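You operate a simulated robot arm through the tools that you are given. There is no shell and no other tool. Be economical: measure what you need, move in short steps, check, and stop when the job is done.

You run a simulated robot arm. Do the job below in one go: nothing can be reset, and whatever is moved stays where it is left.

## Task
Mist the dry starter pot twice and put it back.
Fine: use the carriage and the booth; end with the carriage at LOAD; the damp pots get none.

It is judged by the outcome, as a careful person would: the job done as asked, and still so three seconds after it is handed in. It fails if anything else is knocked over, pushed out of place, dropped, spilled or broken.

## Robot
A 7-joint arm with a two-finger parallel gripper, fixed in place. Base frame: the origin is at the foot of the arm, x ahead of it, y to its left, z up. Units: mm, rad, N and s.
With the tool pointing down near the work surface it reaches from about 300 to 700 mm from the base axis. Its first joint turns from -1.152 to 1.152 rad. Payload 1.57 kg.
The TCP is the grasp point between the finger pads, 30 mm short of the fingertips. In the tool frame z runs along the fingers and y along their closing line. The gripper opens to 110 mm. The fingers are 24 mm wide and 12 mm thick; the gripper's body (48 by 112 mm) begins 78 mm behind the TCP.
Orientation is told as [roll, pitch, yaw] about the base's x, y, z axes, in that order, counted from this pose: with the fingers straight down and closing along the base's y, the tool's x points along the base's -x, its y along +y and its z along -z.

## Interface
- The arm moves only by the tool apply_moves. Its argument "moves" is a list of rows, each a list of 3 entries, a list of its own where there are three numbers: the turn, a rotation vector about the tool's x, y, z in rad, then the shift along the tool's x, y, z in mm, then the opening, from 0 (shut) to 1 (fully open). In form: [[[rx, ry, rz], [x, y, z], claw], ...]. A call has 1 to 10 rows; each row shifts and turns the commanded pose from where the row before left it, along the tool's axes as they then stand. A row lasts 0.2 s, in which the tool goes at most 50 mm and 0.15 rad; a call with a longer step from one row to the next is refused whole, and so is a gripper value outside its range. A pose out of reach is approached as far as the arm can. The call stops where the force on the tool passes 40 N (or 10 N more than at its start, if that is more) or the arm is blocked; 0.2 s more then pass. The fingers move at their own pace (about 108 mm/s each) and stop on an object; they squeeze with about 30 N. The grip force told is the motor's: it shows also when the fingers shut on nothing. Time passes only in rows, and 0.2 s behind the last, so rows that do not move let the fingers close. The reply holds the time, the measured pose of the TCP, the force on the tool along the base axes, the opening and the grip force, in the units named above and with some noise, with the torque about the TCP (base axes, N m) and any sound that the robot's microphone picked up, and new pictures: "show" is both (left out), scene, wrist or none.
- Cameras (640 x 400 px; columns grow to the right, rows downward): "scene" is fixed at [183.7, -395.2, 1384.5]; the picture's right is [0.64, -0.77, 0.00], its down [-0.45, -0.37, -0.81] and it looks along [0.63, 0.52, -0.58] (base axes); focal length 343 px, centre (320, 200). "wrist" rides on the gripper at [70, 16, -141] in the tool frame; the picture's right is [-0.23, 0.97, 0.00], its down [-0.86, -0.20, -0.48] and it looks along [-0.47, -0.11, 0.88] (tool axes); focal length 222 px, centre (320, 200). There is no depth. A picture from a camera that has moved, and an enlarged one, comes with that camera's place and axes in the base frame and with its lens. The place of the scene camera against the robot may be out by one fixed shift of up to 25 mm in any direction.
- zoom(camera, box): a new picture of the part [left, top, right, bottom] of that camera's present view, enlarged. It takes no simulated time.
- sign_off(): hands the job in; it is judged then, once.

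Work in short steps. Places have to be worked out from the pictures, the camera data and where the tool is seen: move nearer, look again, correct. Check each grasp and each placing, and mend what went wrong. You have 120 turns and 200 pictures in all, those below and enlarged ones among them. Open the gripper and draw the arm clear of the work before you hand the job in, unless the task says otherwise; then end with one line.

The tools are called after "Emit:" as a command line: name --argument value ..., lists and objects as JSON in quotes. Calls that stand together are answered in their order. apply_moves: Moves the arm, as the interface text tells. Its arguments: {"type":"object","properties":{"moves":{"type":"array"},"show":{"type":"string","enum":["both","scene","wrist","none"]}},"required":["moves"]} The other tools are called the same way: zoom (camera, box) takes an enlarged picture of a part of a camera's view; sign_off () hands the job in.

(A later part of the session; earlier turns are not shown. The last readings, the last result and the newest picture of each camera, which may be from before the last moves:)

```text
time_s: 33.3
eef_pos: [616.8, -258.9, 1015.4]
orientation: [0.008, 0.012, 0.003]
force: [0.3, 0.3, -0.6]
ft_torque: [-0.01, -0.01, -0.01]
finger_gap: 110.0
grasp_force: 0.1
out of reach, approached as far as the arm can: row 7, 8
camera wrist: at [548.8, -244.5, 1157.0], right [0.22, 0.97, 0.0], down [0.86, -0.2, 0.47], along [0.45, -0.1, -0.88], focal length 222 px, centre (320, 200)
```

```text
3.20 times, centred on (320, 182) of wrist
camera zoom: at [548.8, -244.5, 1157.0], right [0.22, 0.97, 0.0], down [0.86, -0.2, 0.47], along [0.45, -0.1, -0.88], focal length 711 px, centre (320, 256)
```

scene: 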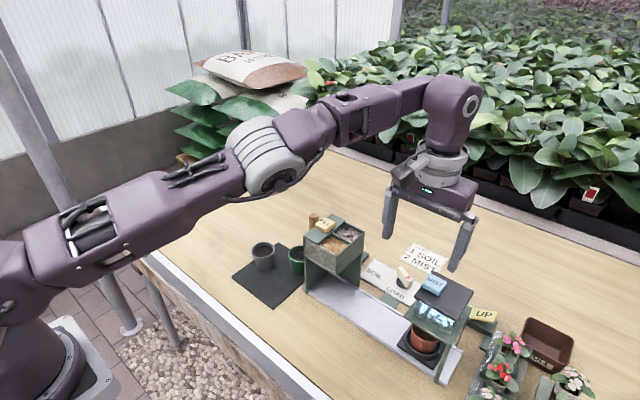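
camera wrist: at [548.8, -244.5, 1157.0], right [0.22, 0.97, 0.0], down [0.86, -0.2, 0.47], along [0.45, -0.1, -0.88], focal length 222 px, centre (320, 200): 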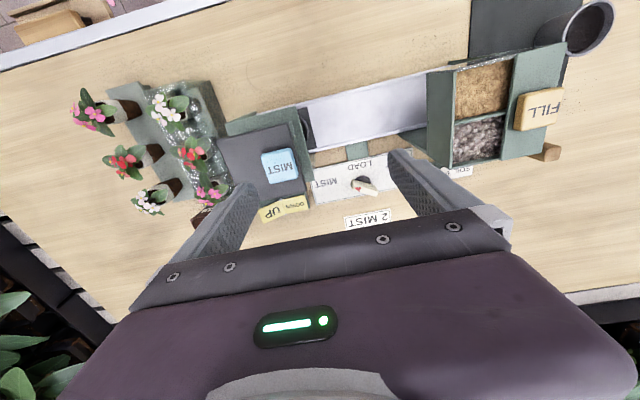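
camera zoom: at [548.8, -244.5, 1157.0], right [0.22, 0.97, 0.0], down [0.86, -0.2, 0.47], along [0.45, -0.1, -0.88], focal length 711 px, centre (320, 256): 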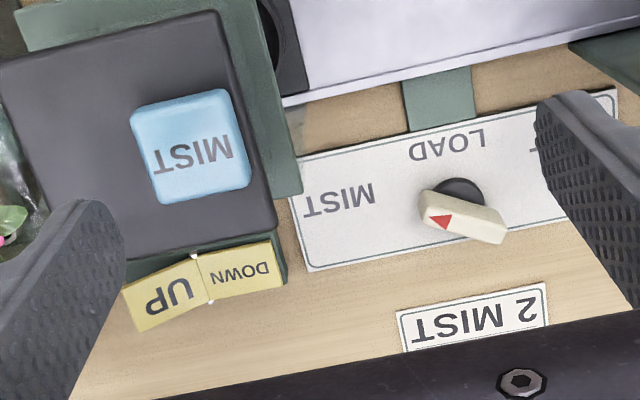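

The dial points at MIST, the rocker rests with its DOWN side pressed, and the button centre is about (608, -299, 945). I close the fingers, tilt slightly for reach, and place the tips above the button.

Emit:
apply_moves --moves '[[[0, 0, 0], [11, 0, 0], 0.4], [[0, -0.15, 0], [10, -19, 5], 0], [[0, 0, 0], [0, -19, 5], 0], [[0, 0, 0], [0, 0, 0], 0], [[0, 0, 0], [0, 0, 0], 0]]'

Emit:
zoom --camera "wrist" --box '[220, 100, 420, 225]'

Emit:
zoom --camera "scene" --box '[380, 250, 480, 340]'

```text
time_s: 34.5
eef_pos: [597.5, -295.7, 1002.0]
orientation: [0.004, -0.153, -0.004]
force: [-1.2, -0.2, 0.5]
ft_torque: [-0.01, -0.02, -0.01]
finger_gap: 0.1
grasp_force: 21.1
camera wrist: at [506.5, -279.9, 1132.6], right [0.23, 0.97, 0.04], down [0.77, -0.2, 0.6], along [0.59, -0.11, -0.8], focal length 222 px, centre (320, 200)
```

scene: 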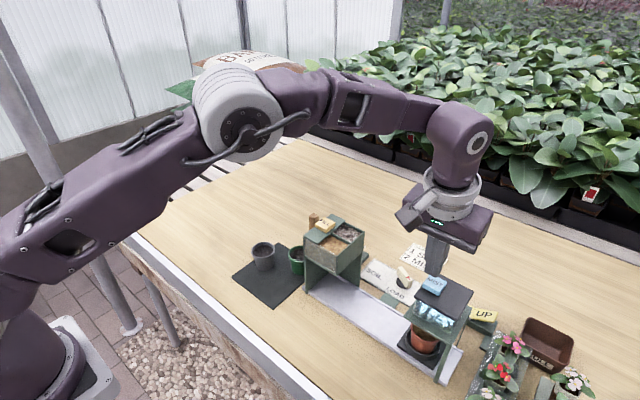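
wrist: 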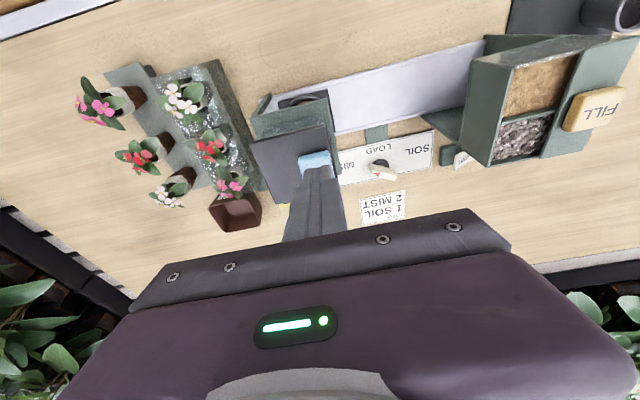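

```text
3.20 times, centred on (320, 162) of wrist
camera zoom: at [506.5, -279.9, 1132.6], right [0.23, 0.97, 0.04], down [0.77, -0.2, 0.6], along [0.59, -0.11, -0.8], focal length 711 px, centre (320, 320)
```

zoom: 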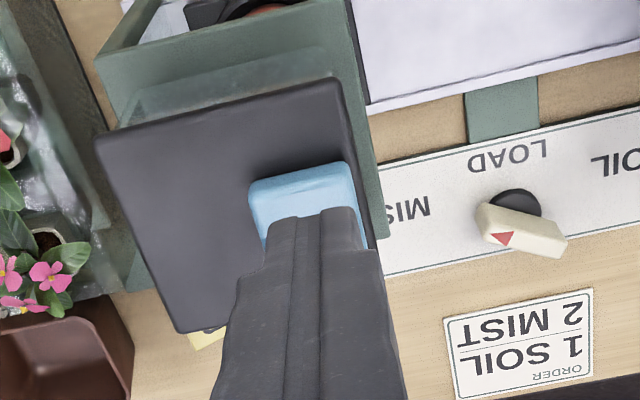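

```text
4.44 times, centred on (430, 295) of scene
camera zoom: at [183.7, -395.2, 1384.5], right [0.64, -0.77, 0.0], down [-0.45, -0.37, -0.81], along [0.63, 0.52, -0.58], focal length 1526 px, centre (-169, -222)
```

zoom: 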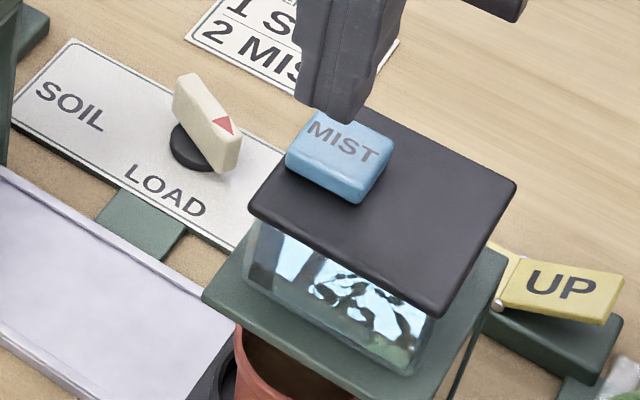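

The tips are about 25 mm above the button. I lower to near contact, then press in small steps.

Emit:
apply_moves --moves '[[[0, 0, 0], [2.4, 0, 16], 0], [[0, 0, 0], [0.5, 0, 3], 0], [[0, 0, 0], [0, 0, 0], 0]]' --show "none"

Emit:
zoom --camera "scene" --box '[380, 250, 480, 340]'

```text
time_s: 35.3
eef_pos: [595.3, -296.8, 984.3]
orientation: [0.004, -0.152, -0.005]
force: [-0.4, -0.1, -1.0]
ft_torque: [0.02, 0.01, -0.02]
finger_gap: 0.0
grasp_force: 21.4
```

```text
4.44 times, centred on (430, 295) of scene
camera zoom: at [183.7, -395.2, 1384.5], right [0.64, -0.77, 0.0], down [-0.45, -0.37, -0.81], along [0.63, 0.52, -0.58], focal length 1526 px, centre (-169, -222)
```

zoom: 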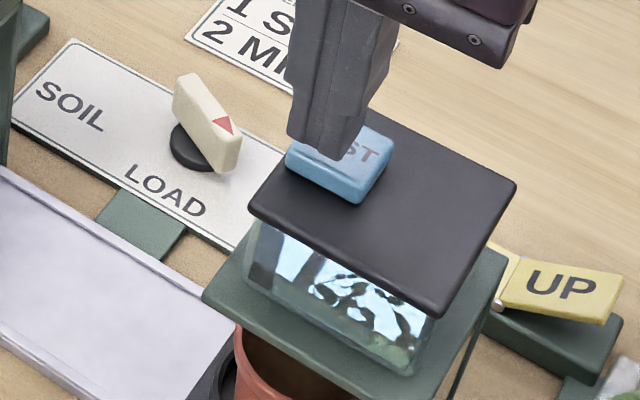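

The tip is a little left of the button's centre, so I shift +4/-4 mm and continue in 3 mm steps.

Emit:
apply_moves --moves '[[[0, 0, 0], [-4, -4, 0], 0], [[0, 0, 0], [0.5, 0, 3], 0], [[0, 0, 0], [0.5, 0, 3], 0], [[0, 0, 0], [0, 0, 0], 0]]' --show "none"

Emit:
zoom --camera "scene" --box '[390, 260, 470, 360]'

```text
time_s: 36.3
eef_pos: [599.7, -300.0, 977.5]
orientation: [0.004, -0.153, -0.003]
force: [0.2, -1.1, -0.6]
ft_torque: [0.02, -0.01, -0.03]
finger_gap: 0.0
grasp_force: 22.1
```

```text
4.00 times, centred on (430, 310) of scene
camera zoom: at [183.7, -395.2, 1384.5], right [0.64, -0.77, 0.0], down [-0.45, -0.37, -0.81], along [0.63, 0.52, -0.58], focal length 1374 px, centre (-120, -240)
```

zoom: 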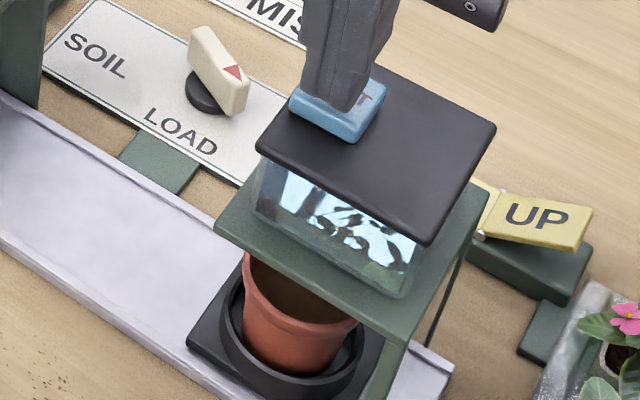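

Still no contact. I press on slowly, reading after each few millimetres.

Emit:
apply_moves --moves '[[[0, 0, 0], [0.3, 0, 2], 0], [[0, 0, 0], [0.3, 0, 2], 0], [[0, 0, 0], [0, 0, 0], 0]]' --show "none"

```text
time_s: 37.1
eef_pos: [600.1, -298.4, 973.8]
orientation: [0.004, -0.15, -0.002]
force: [-0.4, 0.6, 0.8]
ft_torque: [0.0, -0.04, 0.01]
finger_gap: 0.0
grasp_force: 20.9
```

Emit:
apply_moves --moves '[[[0, 0, 0], [0.3, 0, 2], 0], [[0, 0, 0], [0.3, 0, 2], 0], [[0, 0, 0], [0, 0, 0], 0]]' --show "none"

Emit:
zoom --camera "scene" --box '[390, 260, 470, 360]'

```text
time_s: 37.9
eef_pos: [600.4, -298.3, 970.9]
orientation: [0.004, -0.152, -0.002]
force: [-1.2, 0.0, 0.7]
ft_torque: [-0.03, 0.03, 0.03]
finger_gap: 0.1
grasp_force: 21.6
```

```text
4.00 times, centred on (430, 310) of scene
camera zoom: at [183.7, -395.2, 1384.5], right [0.64, -0.77, 0.0], down [-0.45, -0.37, -0.81], along [0.63, 0.52, -0.58], focal length 1374 px, centre (-120, -240)
```

zoom: 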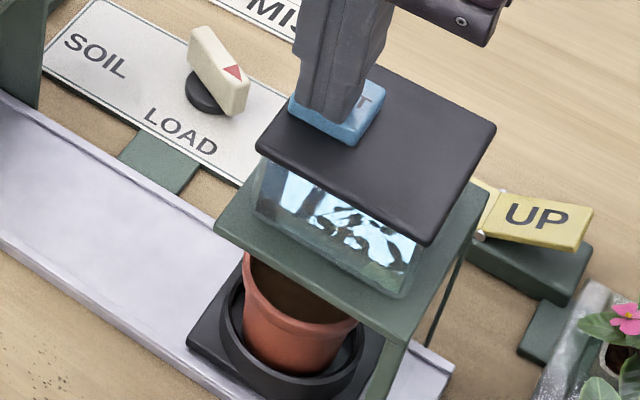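

Nothing felt yet; the tip is at about z 941. I keep going down in 2 mm steps.

Emit:
apply_moves --moves '[[[0, 0, 0], [0.3, 0, 2], 0], [[0, 0, 0], [0.3, 0, 2], 0], [[0, 0, 0], [0, 0, 0], 0]]' --show "none"

Emit:
zoom --camera "scene" --box '[390, 260, 470, 360]'

```text
time_s: 38.7
eef_pos: [599.2, -298.7, 968.3]
orientation: [0.001, -0.152, -0.002]
force: [1.4, 0.1, 3.7]
ft_torque: [0.0, -0.05, 0.04]
finger_gap: 0.3
grasp_force: 21.1
heard: click
```

```text
4.00 times, centred on (430, 310) of scene
camera zoom: at [183.7, -395.2, 1384.5], right [0.64, -0.77, 0.0], down [-0.45, -0.37, -0.81], along [0.63, 0.52, -0.58], focal length 1374 px, centre (-120, -240)
```

zoom: 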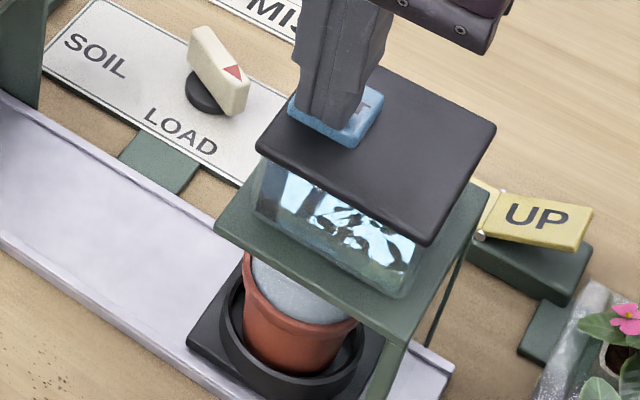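

A click was heard and a mist puff fills the pot: the first misting is working. I release upward and let it finish.

Emit:
apply_moves --moves '[[[0, 0, 0], [-1.2, 0, -8], 0], [[0, 0, 0], [0, 0, 0], 0], [[0, 0, 0], [0, 0, 0], 0]]' --show "none"

Emit:
zoom --camera "scene" --box '[390, 260, 470, 360]'

```text
time_s: 39.5
eef_pos: [598.8, -298.1, 974.8]
orientation: [0.004, -0.152, -0.004]
force: [-0.1, -0.4, -0.2]
ft_torque: [-0.03, 0.01, 0.0]
finger_gap: 0.0
grasp_force: 21.0
```

```text
4.00 times, centred on (430, 310) of scene
camera zoom: at [183.7, -395.2, 1384.5], right [0.64, -0.77, 0.0], down [-0.45, -0.37, -0.81], along [0.63, 0.52, -0.58], focal length 1374 px, centre (-120, -240)
```

zoom: 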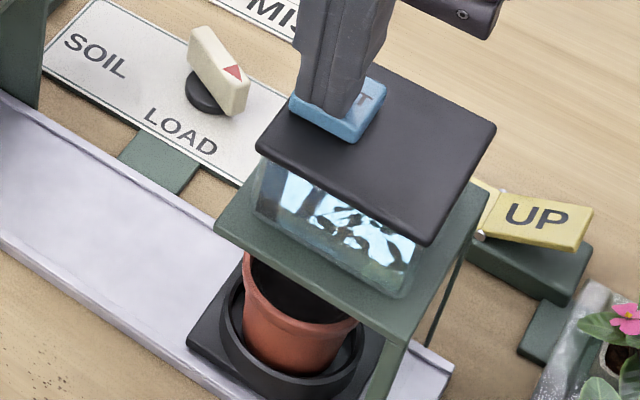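

The puff is gone and the soil has darkened. I rise a bit more to be sure the button is released, then press a second time to the same depth.

Emit:
apply_moves --moves '[[[0, 0, 0], [-0.6, 0, -4], 0], [[0, 0, 0], [0, 0, 0], 0], [[0, 0, 0], [0, 0, 0], 0]]' --show "none"

Emit:
apply_moves --moves '[[[0, 0, 0], [0.9, 0, 6], 0], [[0, 0, 0], [0.45, 0, 3], 0], [[0, 0, 0], [0.3, 0, 2], 0], [[0, 0, 0], [0.2, 0, 1], 0], [[0, 0, 0], [0, 0, 0], 0]]' --show "none"

Emit:
zoom --camera "scene" --box '[390, 260, 470, 360]'

```text
time_s: 40.3
eef_pos: [600.3, -299.0, 979.2]
orientation: [0.003, -0.15, -0.004]
force: [-0.3, 0.1, 1.0]
ft_torque: [0.01, 0.03, 0.01]
finger_gap: 0.1
grasp_force: 21.0
```

```text
time_s: 41.5
eef_pos: [599.4, -300.0, 967.5]
orientation: [0.001, -0.152, -0.005]
force: [0.7, -0.1, 2.4]
ft_torque: [0.02, 0.0, 0.02]
finger_gap: 0.2
grasp_force: 21.8
heard: click
```

```text
4.00 times, centred on (430, 310) of scene
camera zoom: at [183.7, -395.2, 1384.5], right [0.64, -0.77, 0.0], down [-0.45, -0.37, -0.81], along [0.63, 0.52, -0.58], focal length 1374 px, centre (-120, -240)
```

zoom: 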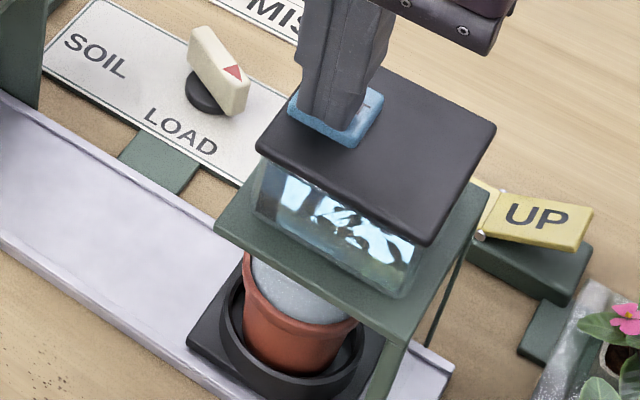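

The second click and puff came through, so the pot has been misted twice. I release the button, rise, and travel back toward the dial while the mist finishes.

Emit:
apply_moves --moves '[[[0, 0, 0], [-1.8, 0, -12], 0], [[0, 0, 0], [0, 0, -26], 0], [[0, 0, 0], [0, 37, 0], 0], [[0, 0, 0], [0, 37, 0], 0], [[0, -0.1, 0], [0, 37, 0], 0], [[0, -0.1, 0], [0, 0, 0], 0], [[-0.1, 0, 0], [0, 0, 0], 0], [[-0.1, 0, 0], [0, 0, 0], 0], [[0, 0, 0], [0, 0, 0], 0]]'

Emit:
zoom --camera "scene" --box '[370, 250, 470, 360]'

```text
time_s: 43.5
eef_pos: [597.1, -189.7, 1004.6]
orientation: [0.203, -0.35, -0.006]
force: [0.1, 0.2, 0.2]
ft_torque: [-0.01, 0.0, 0.02]
finger_gap: 0.0
grasp_force: 21.4
camera wrist: at [482.5, -202.4, 1114.3], right [0.15, 0.95, 0.26], down [0.65, -0.3, 0.7], along [0.74, 0.07, -0.67], focal length 222 px, centre (320, 200)
```

scene: 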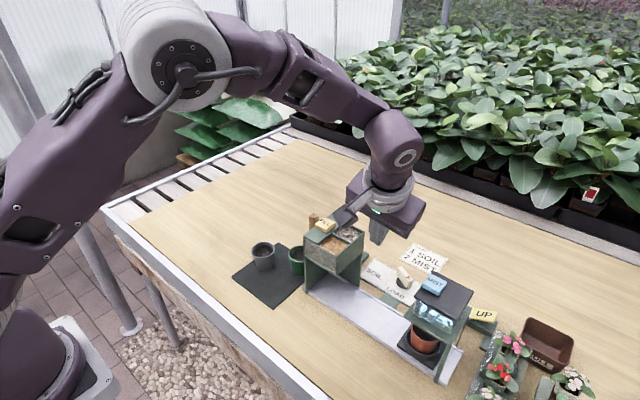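
wrist: 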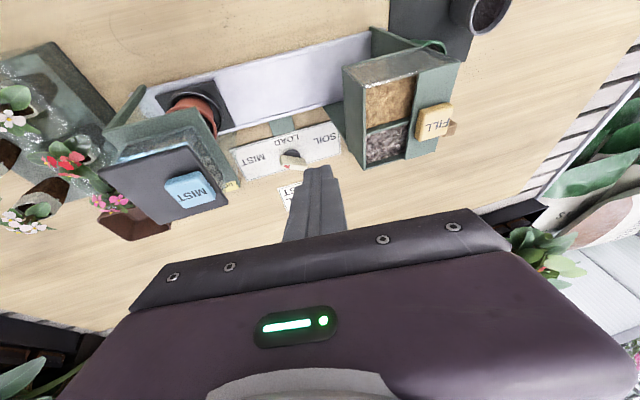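

```text
3.64 times, centred on (420, 305) of scene
camera zoom: at [183.7, -395.3, 1384.5], right [0.64, -0.77, 0.0], down [-0.45, -0.37, -0.81], along [0.63, 0.52, -0.58], focal length 1249 px, centre (-44, -182)
```

zoom: 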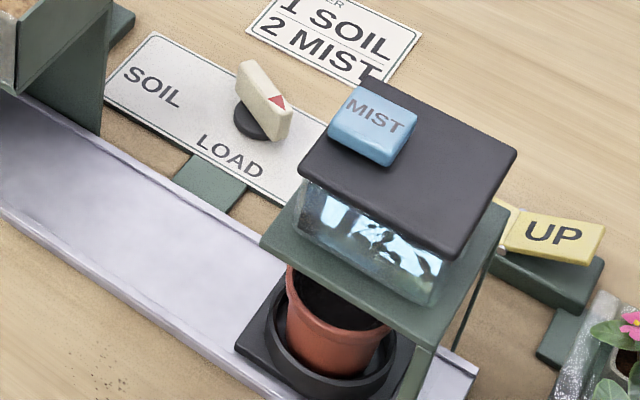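

The soil is now dark and the pot is seated. I move to just above the near side of the fin's tail.

Emit:
apply_moves --moves '[[[0, 0, 0], [-8.9, -9.4, 46.2], 0], [[0, 0, 0], [-8.9, -9.4, 46.2], 0], [[0, 0, 0], [-8.9, -9.4, 46.2], 0], [[0, 0, 0], [-8.9, -9.4, 46.2], 0], [[0, 0, 0], [0, 0, 0], 0]]'

Emit:
zoom --camera "wrist" --box '[220, 80, 420, 205]'

Emit:
zoom --camera "scene" --box '[340, 220, 470, 310]'

```text
time_s: 44.7
eef_pos: [693.5, -185.5, 838.8]
orientation: [0.203, -0.353, -0.005]
force: [0.2, -0.4, 0.3]
ft_torque: [-0.02, 0.01, 0.0]
finger_gap: 0.1
grasp_force: 21.5
camera wrist: at [579.7, -198.7, 948.6], right [0.15, 0.95, 0.26], down [0.65, -0.29, 0.7], along [0.74, 0.07, -0.67], focal length 222 px, centre (320, 200)
```

scene: 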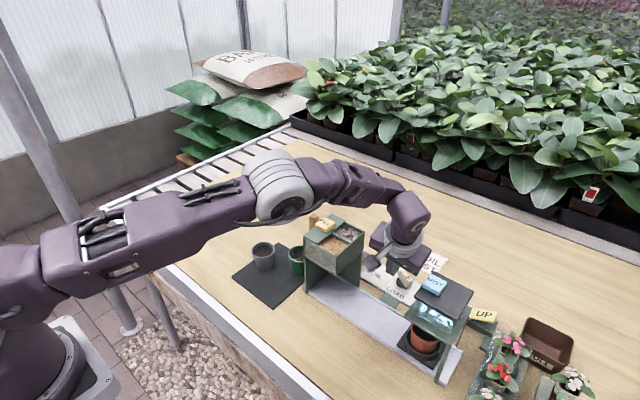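
wrist: 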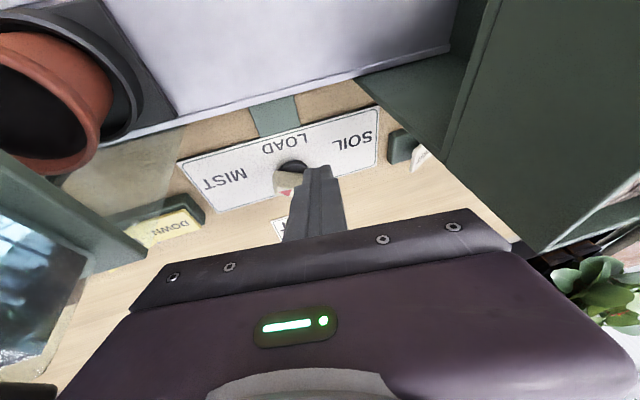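

```text
3.20 times, centred on (320, 142) of wrist
camera zoom: at [579.7, -198.7, 948.6], right [0.15, 0.95, 0.26], down [0.65, -0.29, 0.7], along [0.74, 0.07, -0.67], focal length 711 px, centre (320, 384)
```

zoom: 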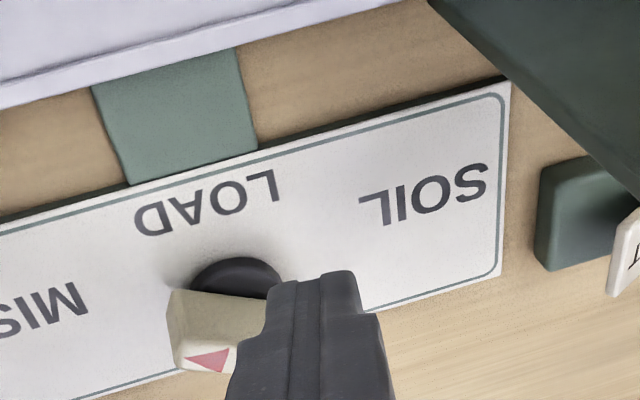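

```text
4.44 times, centred on (405, 265) of scene
camera zoom: at [183.7, -395.2, 1384.5], right [0.64, -0.77, 0.0], down [-0.45, -0.37, -0.81], along [0.63, 0.52, -0.58], focal length 1526 px, centre (-58, -89)
```

zoom: 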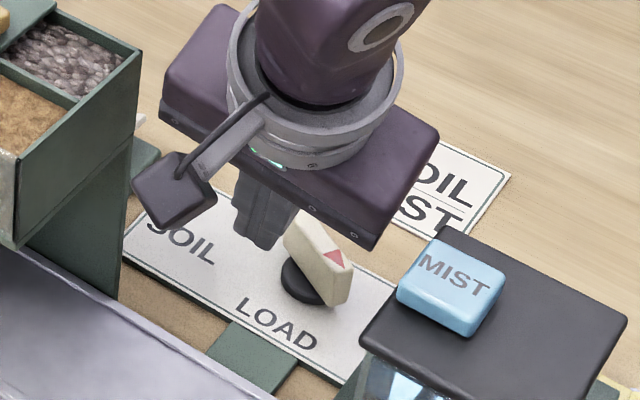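

The fin lies toward MIST with its tail on the +y side. I descend on the near (-x) side of the tail with a few millimetres of clearance.

Emit:
apply_moves --moves '[[[0, 0, 0], [3, -4, 20], 0], [[0, 0, 0], [0, 0, 22], 0], [[0, 0, 0], [0, 0, 0], 0]]' --show "none"

Emit:
zoom --camera "wrist" --box '[200, 60, 420, 205]'

Emit:
zoom --camera "scene" --box '[340, 220, 470, 310]'

```text
time_s: 45.5
eef_pos: [705.0, -182.4, 799.1]
orientation: [0.202, -0.353, -0.005]
force: [-0.7, -0.7, 0.0]
ft_torque: [-0.03, -0.01, 0.01]
finger_gap: 0.1
grasp_force: 21.7
```

```text
2.76 times, centred on (310, 132) of wrist
camera zoom: at [590.9, -195.9, 908.1], right [0.15, 0.95, 0.26], down [0.65, -0.29, 0.7], along [0.74, 0.07, -0.67], focal length 613 px, centre (348, 386)
```

zoom: 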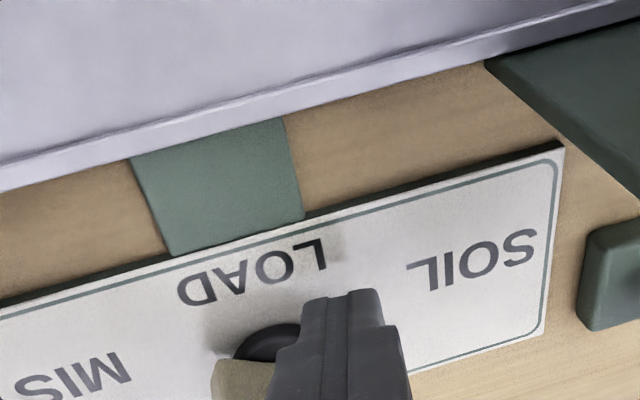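

```text
4.44 times, centred on (405, 265) of scene
camera zoom: at [183.7, -395.2, 1384.5], right [0.64, -0.77, 0.0], down [-0.45, -0.37, -0.81], along [0.63, 0.52, -0.58], focal length 1526 px, centre (-58, -89)
```

zoom: 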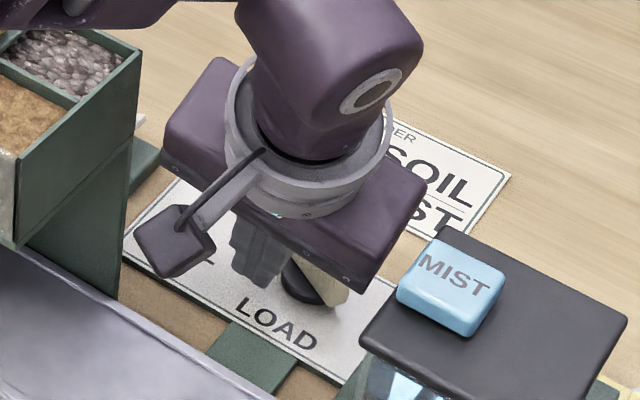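

The tip is at about (715, -176, 772), clear. I push +x in 3 mm steps and watch the carriage.

Emit:
apply_moves --moves '[[[0, 0, 0], [-2.8, -0.2, 1], 0], [[0, 0, 0], [-2.8, -0.2, 1], 0], [[0, 0, 0], [-2.8, -0.2, 1], 0], [[0, 0, 0], [-2.8, -0.2, 1], 0], [[0, 0, 0], [0, 0, 0], 0]]' --show "scene"

Emit:
zoom --camera "scene" --box '[350, 250, 470, 360]'

```text
time_s: 46.7
eef_pos: [719.4, -182.2, 798.8]
orientation: [0.205, -0.352, -0.006]
force: [-1.5, 5.0, 4.3]
ft_torque: [0.12, -0.05, 0.11]
finger_gap: 0.1
grasp_force: 21.1
```

scene: 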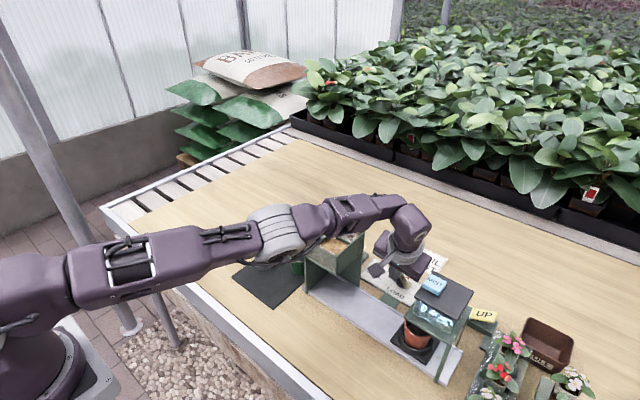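

```text
3.64 times, centred on (410, 305) of scene
camera zoom: at [183.6, -395.1, 1384.5], right [0.64, -0.77, 0.0], down [-0.45, -0.37, -0.81], along [0.63, 0.52, -0.58], focal length 1249 px, centre (-7, -182)
```

zoom: 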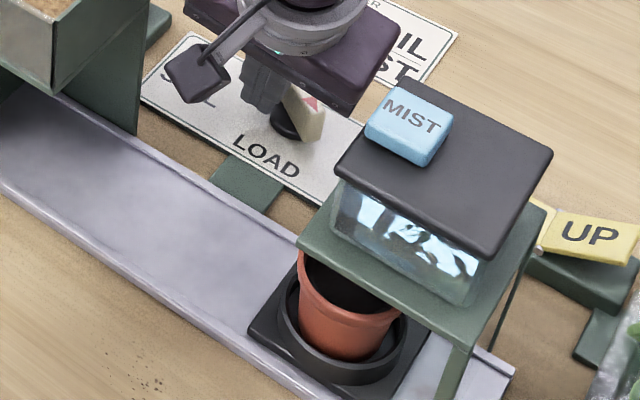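

The carriage has started back. I continue pushing the tail along the arc (+x, then more -y).

Emit:
apply_moves --moves '[[[0, 0, 0], [-2.4, -1.2, 1], 0], [[0, 0, 0], [-1.9, -2, 0.8], 0], [[0, 0, 0], [-1.5, -2, 0.8], 0], [[0, 0, 0], [0, 0, 0], 0]]' --show "wrist"

Emit:
zoom --camera "scene" --box '[350, 250, 470, 360]'

```text
time_s: 47.7
eef_pos: [716.7, -176.7, 790.2]
orientation: [0.216, -0.331, 0.014]
force: [0.1, -0.9, 0.0]
ft_torque: [-0.02, 0.02, -0.01]
finger_gap: 0.2
grasp_force: 21.3
out of reach, approached as far as the arm can: row 2, 3
camera wrist: at [606.6, -193.9, 902.1], right [0.13, 0.95, 0.27], down [0.67, -0.29, 0.68], along [0.73, 0.09, -0.68], focal length 222 px, centre (320, 200)
```

wrist: 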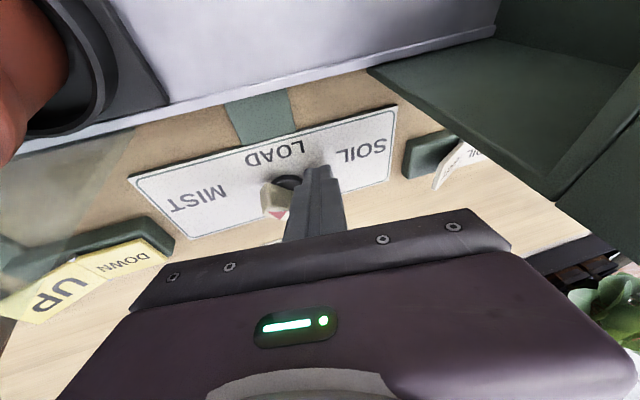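

```text
3.64 times, centred on (410, 305) of scene
camera zoom: at [183.7, -395.2, 1384.5], right [0.64, -0.77, 0.0], down [-0.45, -0.37, -0.81], along [0.63, 0.52, -0.58], focal length 1249 px, centre (-7, -182)
```

zoom: 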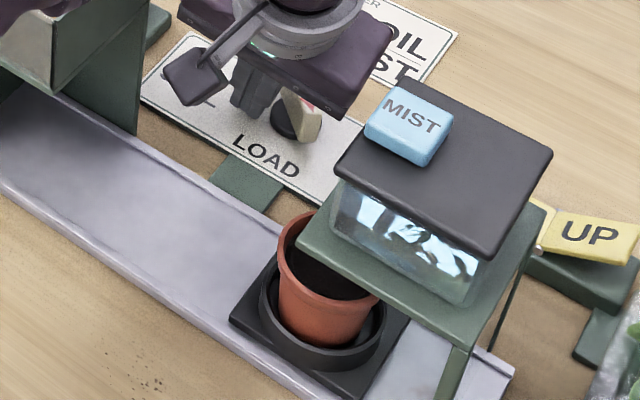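

The arm hit its reach limit there at this tilt. The carriage is about a quarter of the way back. I ease off, increase the tilt to about 0.5 rad for more reach, and read the pose.

Emit:
apply_moves --moves '[[[0, 0, 0], [5, 2, -11], 0], [[0, -0.1, 0], [0, 0, 0], 0], [[0, -0.07, -0.014], [0, 0, 0], 0], [[0, 0, 0], [0, 0, 0], 0]]' --show "none"

Emit:
zoom --camera "wrist" --box '[180, 60, 420, 220]'

Emit:
zoom --camera "scene" --box '[340, 230, 470, 340]'

```text
time_s: 48.7
eef_pos: [714.1, -187.8, 804.8]
orientation: [0.216, -0.517, -0.028]
force: [-11.0, 13.7, -17.8]
ft_torque: [0.37, 0.68, 0.31]
finger_gap: 0.1
grasp_force: 21.3
```

```text
2.50 times, centred on (300, 140) of wrist
camera zoom: at [583.6, -199.0, 893.8], right [0.12, 0.95, 0.29], down [0.53, -0.31, 0.79], along [0.84, 0.06, -0.54], focal length 555 px, centre (370, 350)
```

zoom: 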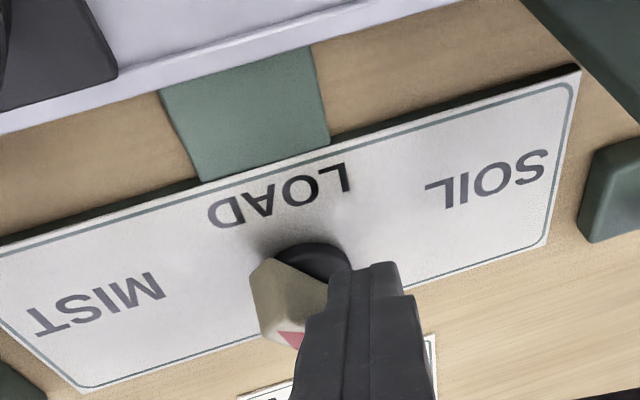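

```text
3.64 times, centred on (405, 285) of scene
camera zoom: at [183.9, -395.1, 1384.5], right [0.64, -0.77, 0.0], down [-0.45, -0.37, -0.81], along [0.63, 0.52, -0.58], focal length 1249 px, centre (11, -109)
```

zoom: 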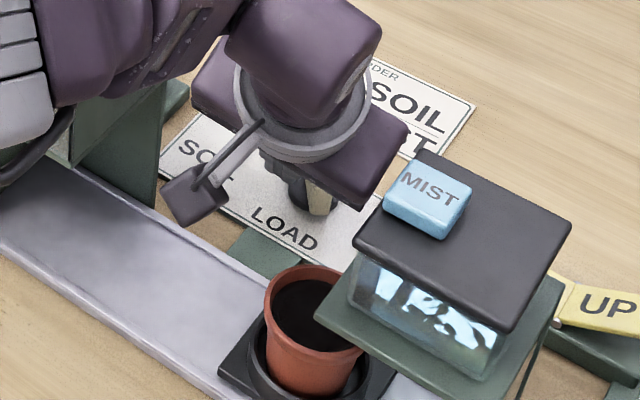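

The fingertip is still turning the fin and the carriage is about 43% of the way back, but the lever arm is short. I step off (+y), move further out along the tail and slightly lower, then push again.

Emit:
apply_moves --moves '[[[0, 0, 0], [0, 8.8, 1.9], 0], [[0, 0, 0], [-1.9, -1.5, 6.7], 0], [[0, 0, 0], [-2.6, -2.3, 1], 0], [[0, 0, 0], [-1.8, -3.1, 0.4], 0], [[0, 0, 0], [0, 0, 0], 0]]' --show "none"

Emit:
zoom --camera "wrist" --box '[180, 60, 420, 220]'

Emit:
zoom --camera "scene" --box '[340, 240, 470, 350]'

```text
time_s: 49.9
eef_pos: [727.1, -185.2, 803.0]
orientation: [0.212, -0.524, -0.029]
force: [3.6, 6.2, 3.8]
ft_torque: [0.06, -0.1, 0.1]
finger_gap: 0.1
grasp_force: 21.1
```

```text
2.50 times, centred on (300, 140) of wrist
camera zoom: at [596.6, -195.5, 890.9], right [0.12, 0.95, 0.29], down [0.52, -0.31, 0.8], along [0.85, 0.05, -0.53], focal length 555 px, centre (370, 350)
```

zoom: 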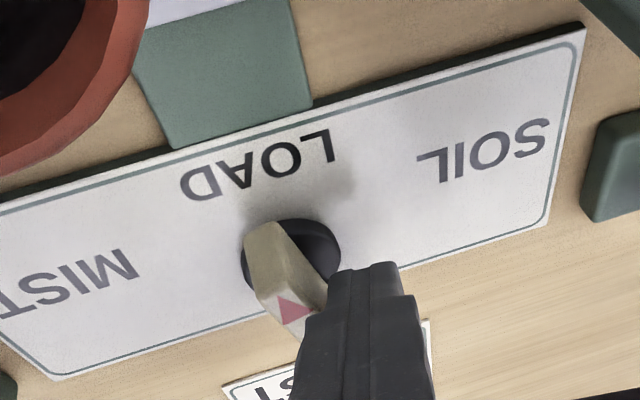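

```text
3.64 times, centred on (405, 295) of scene
camera zoom: at [183.7, -395.1, 1384.5], right [0.64, -0.77, 0.0], down [-0.45, -0.37, -0.81], along [0.63, 0.52, -0.58], focal length 1249 px, centre (11, -146)
```

zoom: 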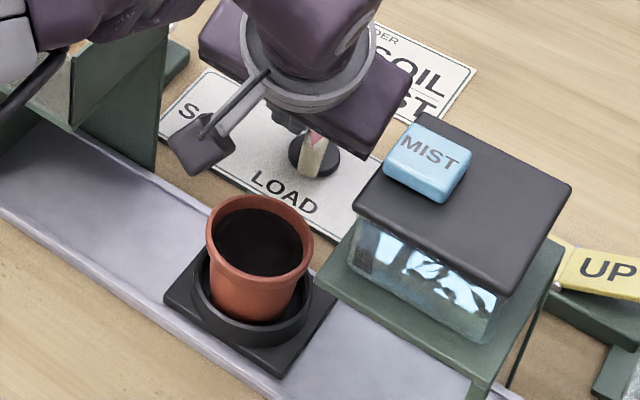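

Most of the way back now (about 78%), with the soil dark and the pot upright. I push the last bit in small steps.

Emit:
apply_moves --moves '[[[0, 0, 0], [-0.9, -2, 0.1], 0], [[0, 0, 0], [-0.4, -1, 0.1], 0], [[0, 0, 0], [0, 0, 0], 0]]' --show "none"

Emit:
zoom --camera "scene" --box '[330, 240, 460, 350]'

Emit:
zoom --camera "wrist" --box '[180, 60, 420, 220]'

```text
time_s: 50.7
eef_pos: [728.8, -186.3, 803.0]
orientation: [0.211, -0.524, -0.028]
force: [12.2, 15.1, 6.5]
ft_torque: [0.07, -0.33, 0.38]
finger_gap: 0.1
grasp_force: 21.7
```

```text
3.64 times, centred on (395, 295) of scene
camera zoom: at [183.8, -394.8, 1384.6], right [0.64, -0.77, 0.0], down [-0.45, -0.37, -0.81], along [0.63, 0.52, -0.58], focal length 1249 px, centre (47, -146)
```

zoom: 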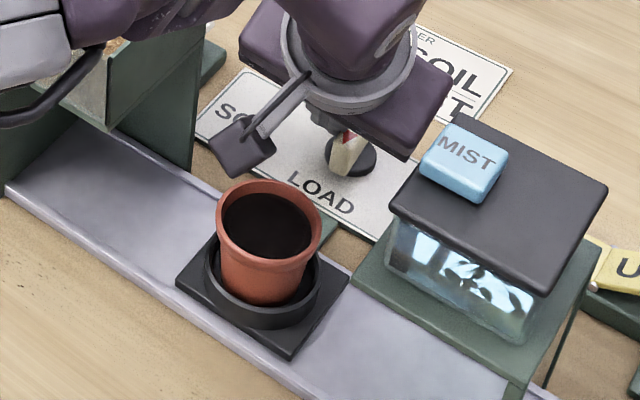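

```text
2.50 times, centred on (300, 140) of wrist
camera zoom: at [597.4, -197.7, 890.6], right [0.12, 0.95, 0.29], down [0.52, -0.31, 0.8], along [0.85, 0.06, -0.53], focal length 555 px, centre (370, 350)
```

zoom: 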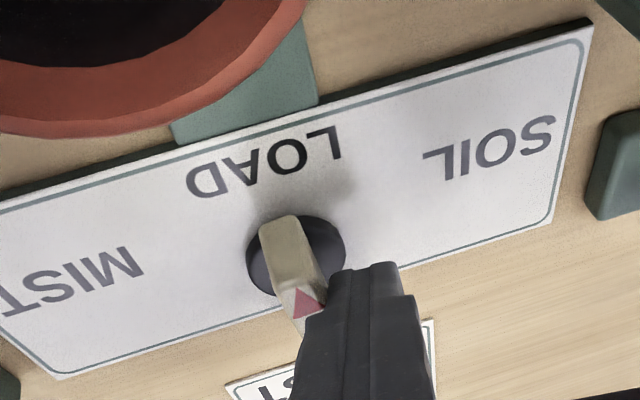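

About 9 mm of carriage travel remains. I push another 2 mm in -y.

Emit:
apply_moves --moves '[[[0, 0, 0], [0, -1.2, -0.2], 0], [[0, 0, 0], [0, -1, -0.2], 0], [[0, 0, 0], [0, 0, 0], 0]]' --show "none"

Emit:
zoom --camera "scene" --box '[330, 240, 460, 350]'

Emit:
zoom --camera "wrist" --box '[180, 60, 420, 220]'

```text
time_s: 51.3
eef_pos: [728.8, -185.8, 802.3]
orientation: [0.222, -0.519, -0.027]
force: [-1.0, 4.5, 4.0]
ft_torque: [0.03, 0.07, -0.06]
finger_gap: 0.0
grasp_force: 21.3
stopped in row 3: the force on the tool passed its limit at 41 N (the readings are from after the stop); the commanded pose is now the measured one
```

```text
3.64 times, centred on (395, 295) of scene
camera zoom: at [183.5, -395.2, 1384.5], right [0.64, -0.77, 0.0], down [-0.45, -0.37, -0.81], along [0.63, 0.52, -0.58], focal length 1249 px, centre (47, -146)
```

zoom: 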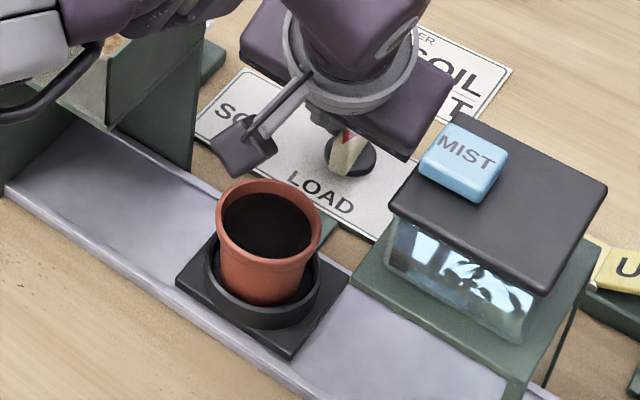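

```text
2.50 times, centred on (300, 140) of wrist
camera zoom: at [598.0, -198.4, 890.3], right [0.12, 0.95, 0.3], down [0.52, -0.31, 0.79], along [0.84, 0.06, -0.53], focal length 555 px, centre (370, 350)
```

zoom: 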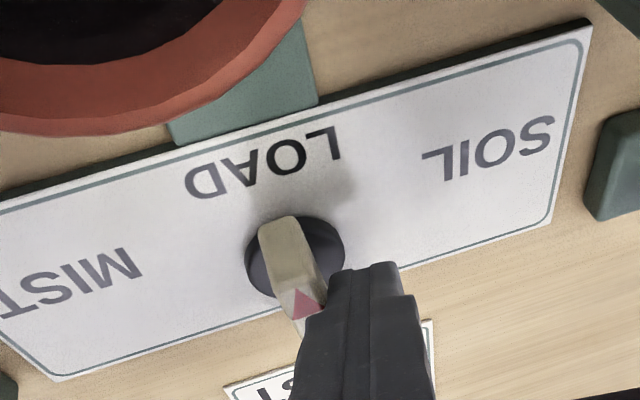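

It stalled at 41 N again, likely the leaning gripper body nearing the booth. I back off slightly, remove most of the roll so the body moves away, and push again.

Emit:
apply_moves --moves '[[[0, 0, 0], [0, 4, 0.9], 0], [[0.08, 0, 0], [0, 0, 0], 0], [[0.08, 0, 0], [0, 0, 0], 0], [[0, 0, 0], [0, 0, 0], 0]]' --show "none"

Emit:
zoom --camera "scene" --box '[330, 240, 460, 350]'

Emit:
zoom --camera "wrist" --box '[180, 60, 420, 220]'

```text
time_s: 52.3
eef_pos: [728.5, -182.1, 802.1]
orientation: [0.058, -0.519, -0.029]
force: [-0.4, 0.1, 0.3]
ft_torque: [-0.02, -0.02, 0.02]
finger_gap: 0.0
grasp_force: 20.8
```

```text
3.64 times, centred on (395, 295) of scene
camera zoom: at [183.7, -395.2, 1384.5], right [0.64, -0.77, 0.0], down [-0.45, -0.37, -0.81], along [0.63, 0.52, -0.58], focal length 1249 px, centre (47, -146)
```

zoom: 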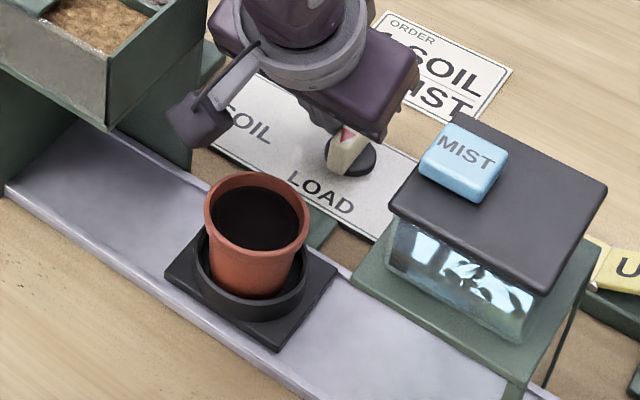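

```text
2.50 times, centred on (300, 140) of wrist
camera zoom: at [598.1, -172.0, 891.0], right [0.2, 0.97, 0.16], down [0.5, -0.24, 0.83], along [0.84, -0.08, -0.53], focal length 555 px, centre (370, 350)
```

zoom: 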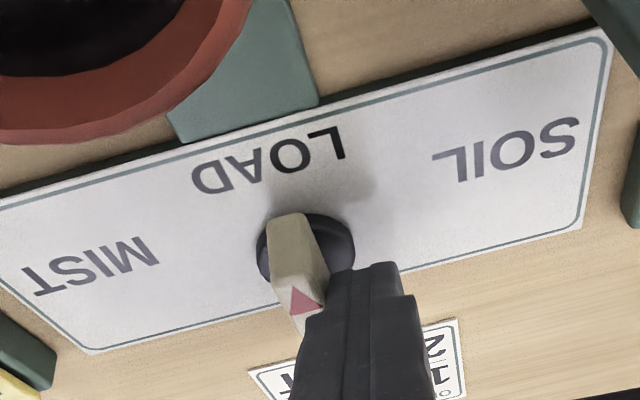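

With the push released the carriage has moved to the LOAD place (plate corner back at about px (352, 316)). I withdraw along the tool axis and inspect.

Emit:
apply_moves --moves '[[[0, 0, 0], [0, 2, 0], 0], [[0, 0, 0], [0, 0, -25], 0], [[0, 0, 0], [-8, 0, -40], 0], [[0, 0, 0], [-15, 0, -40], 0], [[0, 0.14, 0], [-20, 0, -30], 0], [[0, 0.14, 0], [-10, 0, -30], 0.4], [[-0.0, 0.14, 0], [0, 0, -20], 0.7], [[0.058, 0.1, 0], [0, 0, -10], 0.75], [[0, 0, 0], [0, 0, 0], 0.75]]'

Emit:
zoom --camera "scene" --box '[340, 230, 500, 330]'

Emit:
zoom --camera "wrist" --box '[200, 110, 420, 250]'

```text
time_s: 54.3
eef_pos: [665.2, -176.9, 982.6]
orientation: [0.017, -0.016, 0.007]
force: [-1.0, 0.3, -0.4]
ft_torque: [0.0, 0.0, -0.01]
finger_gap: 82.4
grasp_force: 0.0
out of reach, approached as far as the arm can: row 7, 8
camera wrist: at [593.7, -164.6, 1122.4], right [0.22, 0.98, 0.02], down [0.85, -0.2, 0.49], along [0.48, -0.09, -0.87], focal length 222 px, centre (320, 200)
```

scene: 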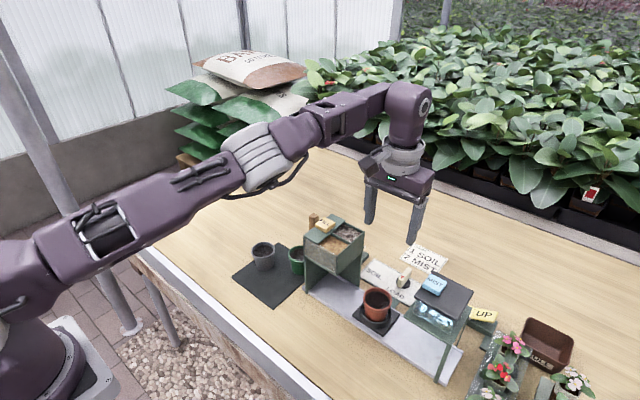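
wrist: 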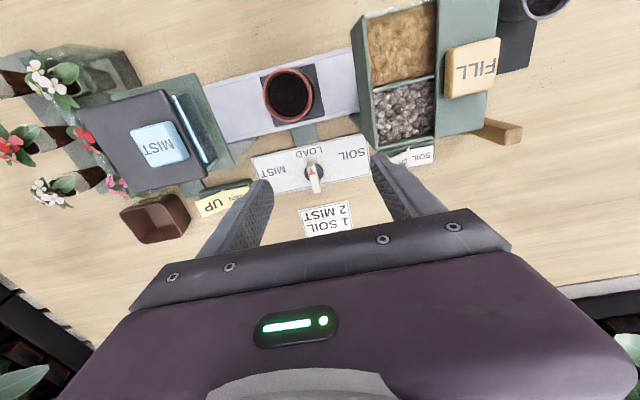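

```text
4.00 times, centred on (420, 280) of scene
camera zoom: at [183.7, -395.2, 1384.5], right [0.64, -0.77, 0.0], down [-0.45, -0.37, -0.81], along [0.63, 0.52, -0.58], focal length 1374 px, centre (-80, -120)
```

zoom: 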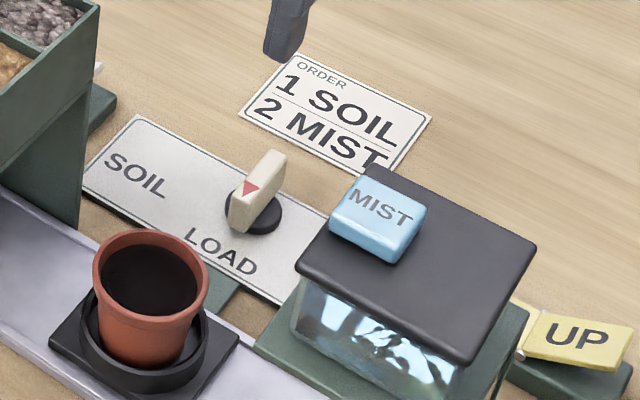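

```text
2.86 times, centred on (310, 180) of wrist
camera zoom: at [593.7, -164.6, 1122.4], right [0.22, 0.98, 0.02], down [0.85, -0.2, 0.49], along [0.48, -0.09, -0.87], focal length 635 px, centre (349, 257)
```

zoom: 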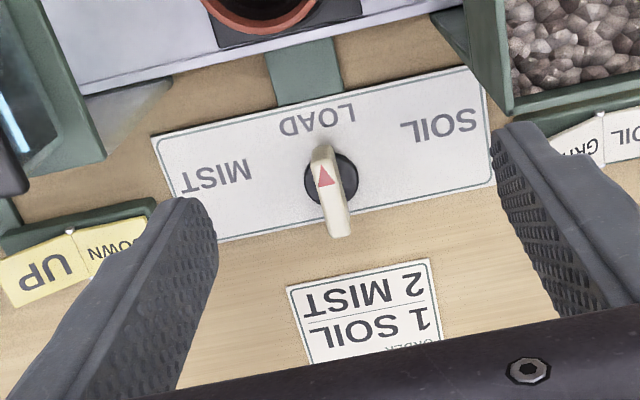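

The dial and carriage are back exactly at LOAD, matching the first picture. The pot is at about (606, -200) with its rim near z 820. I move above it to pick it up.

Emit:
apply_moves --moves '[[[0.017, 0.016, 0.007], [19.7, -7.7, 30], 0.78], [[0, 0, 0], [19.7, -7.7, 30], 0.78], [[0, 0, 0], [19.7, -7.7, 30], 0.78], [[0, 0, 0], [0, 0, 0], 0.78]]'

Emit:
zoom --camera "wrist" --box '[200, 110, 440, 250]'

```text
time_s: 55.3
eef_pos: [603.4, -201.9, 894.3]
orientation: [-0.023, 0.013, -0.01]
force: [0.8, 0.2, -0.7]
ft_torque: [0.0, 0.0, -0.04]
finger_gap: 85.8
grasp_force: 0.2
camera wrist: at [536.1, -182.2, 1035.9], right [0.24, 0.97, -0.03], down [0.86, -0.2, 0.47], along [0.45, -0.13, -0.88], focal length 222 px, centre (320, 200)
```

scene: 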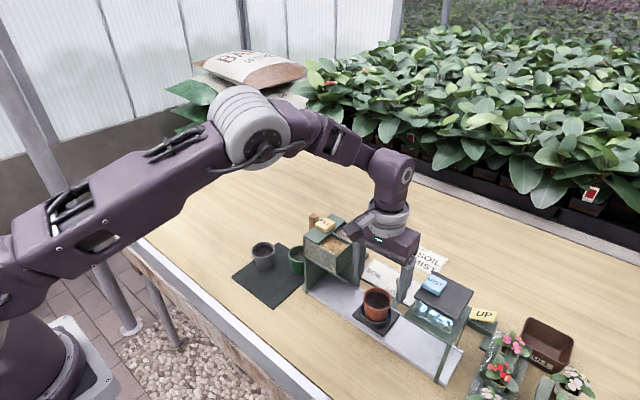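
wrist: 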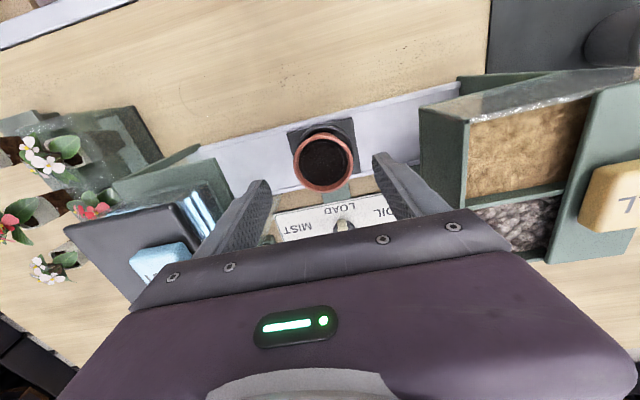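

```text
2.67 times, centred on (320, 180) of wrist
camera zoom: at [536.1, -182.2, 1035.9], right [0.24, 0.97, -0.03], down [0.86, -0.2, 0.47], along [0.45, -0.13, -0.88], focal length 592 px, centre (320, 253)
```

zoom: 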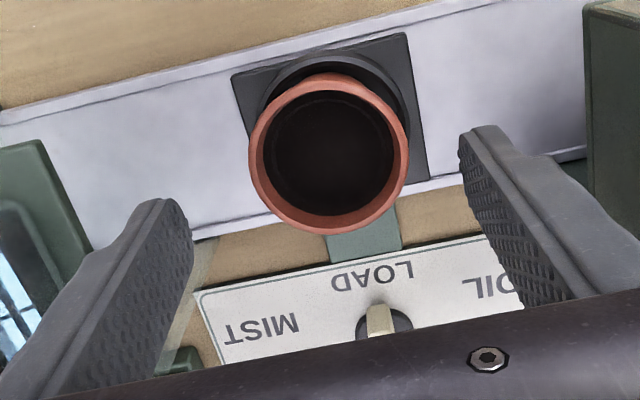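

Rim centre (606, -200.7). I level the tool, centre it and lower to just above grasp height.

Emit:
apply_moves --moves '[[[-0.023, -0.013, -0.01], [-2.6, 1.2, 20], 0.78], [[0, 0, 0], [0, 0, 30], 0.78], [[0, 0, 0], [0, 0, 18], 0.78], [[0, 0, 0], [0, 0, 0], 0.78]]'

Emit:
zoom --camera "scene" --box '[335, 260, 425, 335]'

```text
time_s: 56.3
eef_pos: [604.5, -201.0, 827.0]
orientation: [-0.002, 0.003, 0.002]
force: [0.5, -0.1, 0.0]
ft_torque: [0.0, 0.0, 0.04]
finger_gap: 85.9
grasp_force: 0.1
camera wrist: at [535.1, -186.0, 968.2], right [0.23, 0.97, 0.0], down [0.86, -0.2, 0.48], along [0.46, -0.11, -0.88], focal length 222 px, centre (320, 200)
```

scene: 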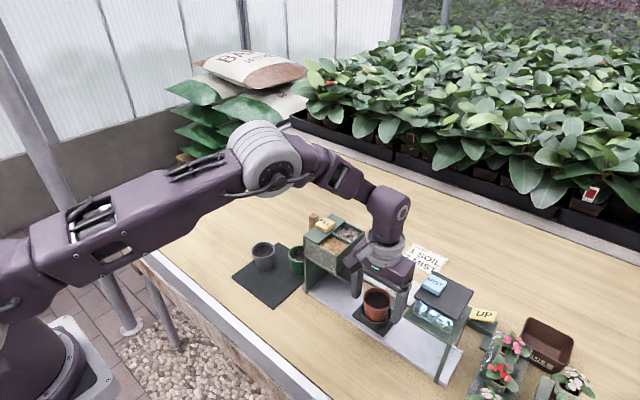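
wrist: 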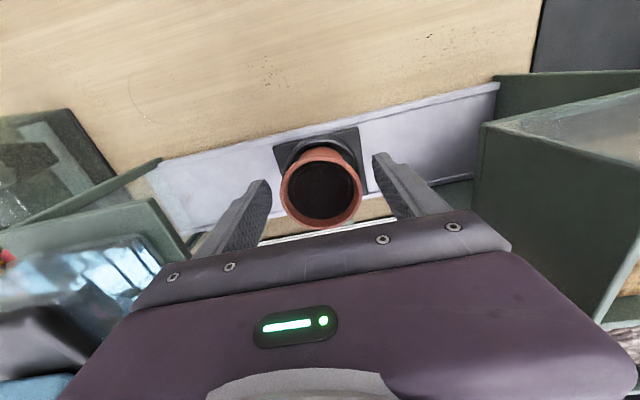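

```text
5.33 times, centred on (380, 298) of scene
camera zoom: at [183.7, -395.2, 1384.5], right [0.64, -0.77, 0.0], down [-0.45, -0.37, -0.81], along [0.63, 0.52, -0.58], focal length 1832 px, centre (0, -320)
```

zoom: 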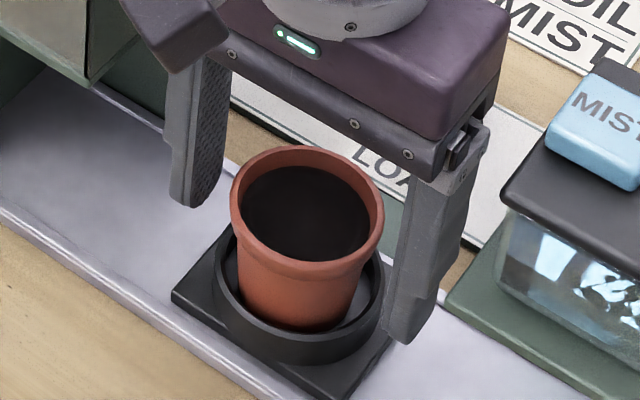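

Well centred. I lower 8 mm (a touch higher on the pot than before, clear of the ring) and close.

Emit:
apply_moves --moves '[[[0, 0, 0], [0, 0, 8], 0.78], [[0, 0, 0], [0, 0, 0], 0.6], [[0, 0, 0], [0, 0, 0], 0.45], [[0, 0, 0], [0, 0, 0], 0.4], [[0, 0, 0], [0, 0, 0], 0.4]]' --show "none"

Emit:
zoom --camera "scene" --box '[335, 260, 425, 335]'

```text
time_s: 57.5
eef_pos: [604.7, -202.1, 818.1]
orientation: [0.0, 0.003, 0.0]
force: [0.8, -0.4, -0.3]
ft_torque: [-0.01, 0.02, 0.02]
finger_gap: 59.1
grasp_force: 29.8
```

```text
5.33 times, centred on (380, 298) of scene
camera zoom: at [183.7, -395.2, 1384.5], right [0.64, -0.77, 0.0], down [-0.45, -0.37, -0.81], along [0.63, 0.52, -0.58], focal length 1832 px, centre (0, -320)
```

zoom: 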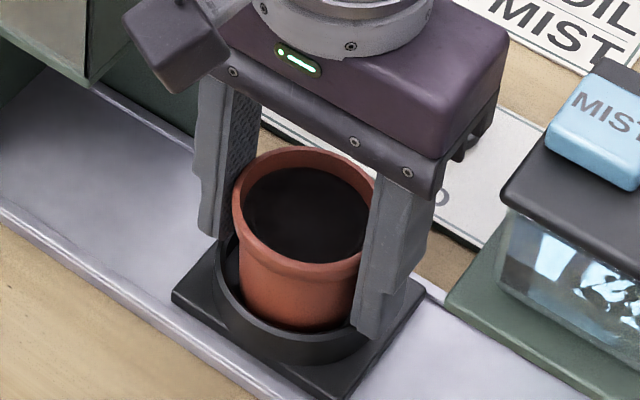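

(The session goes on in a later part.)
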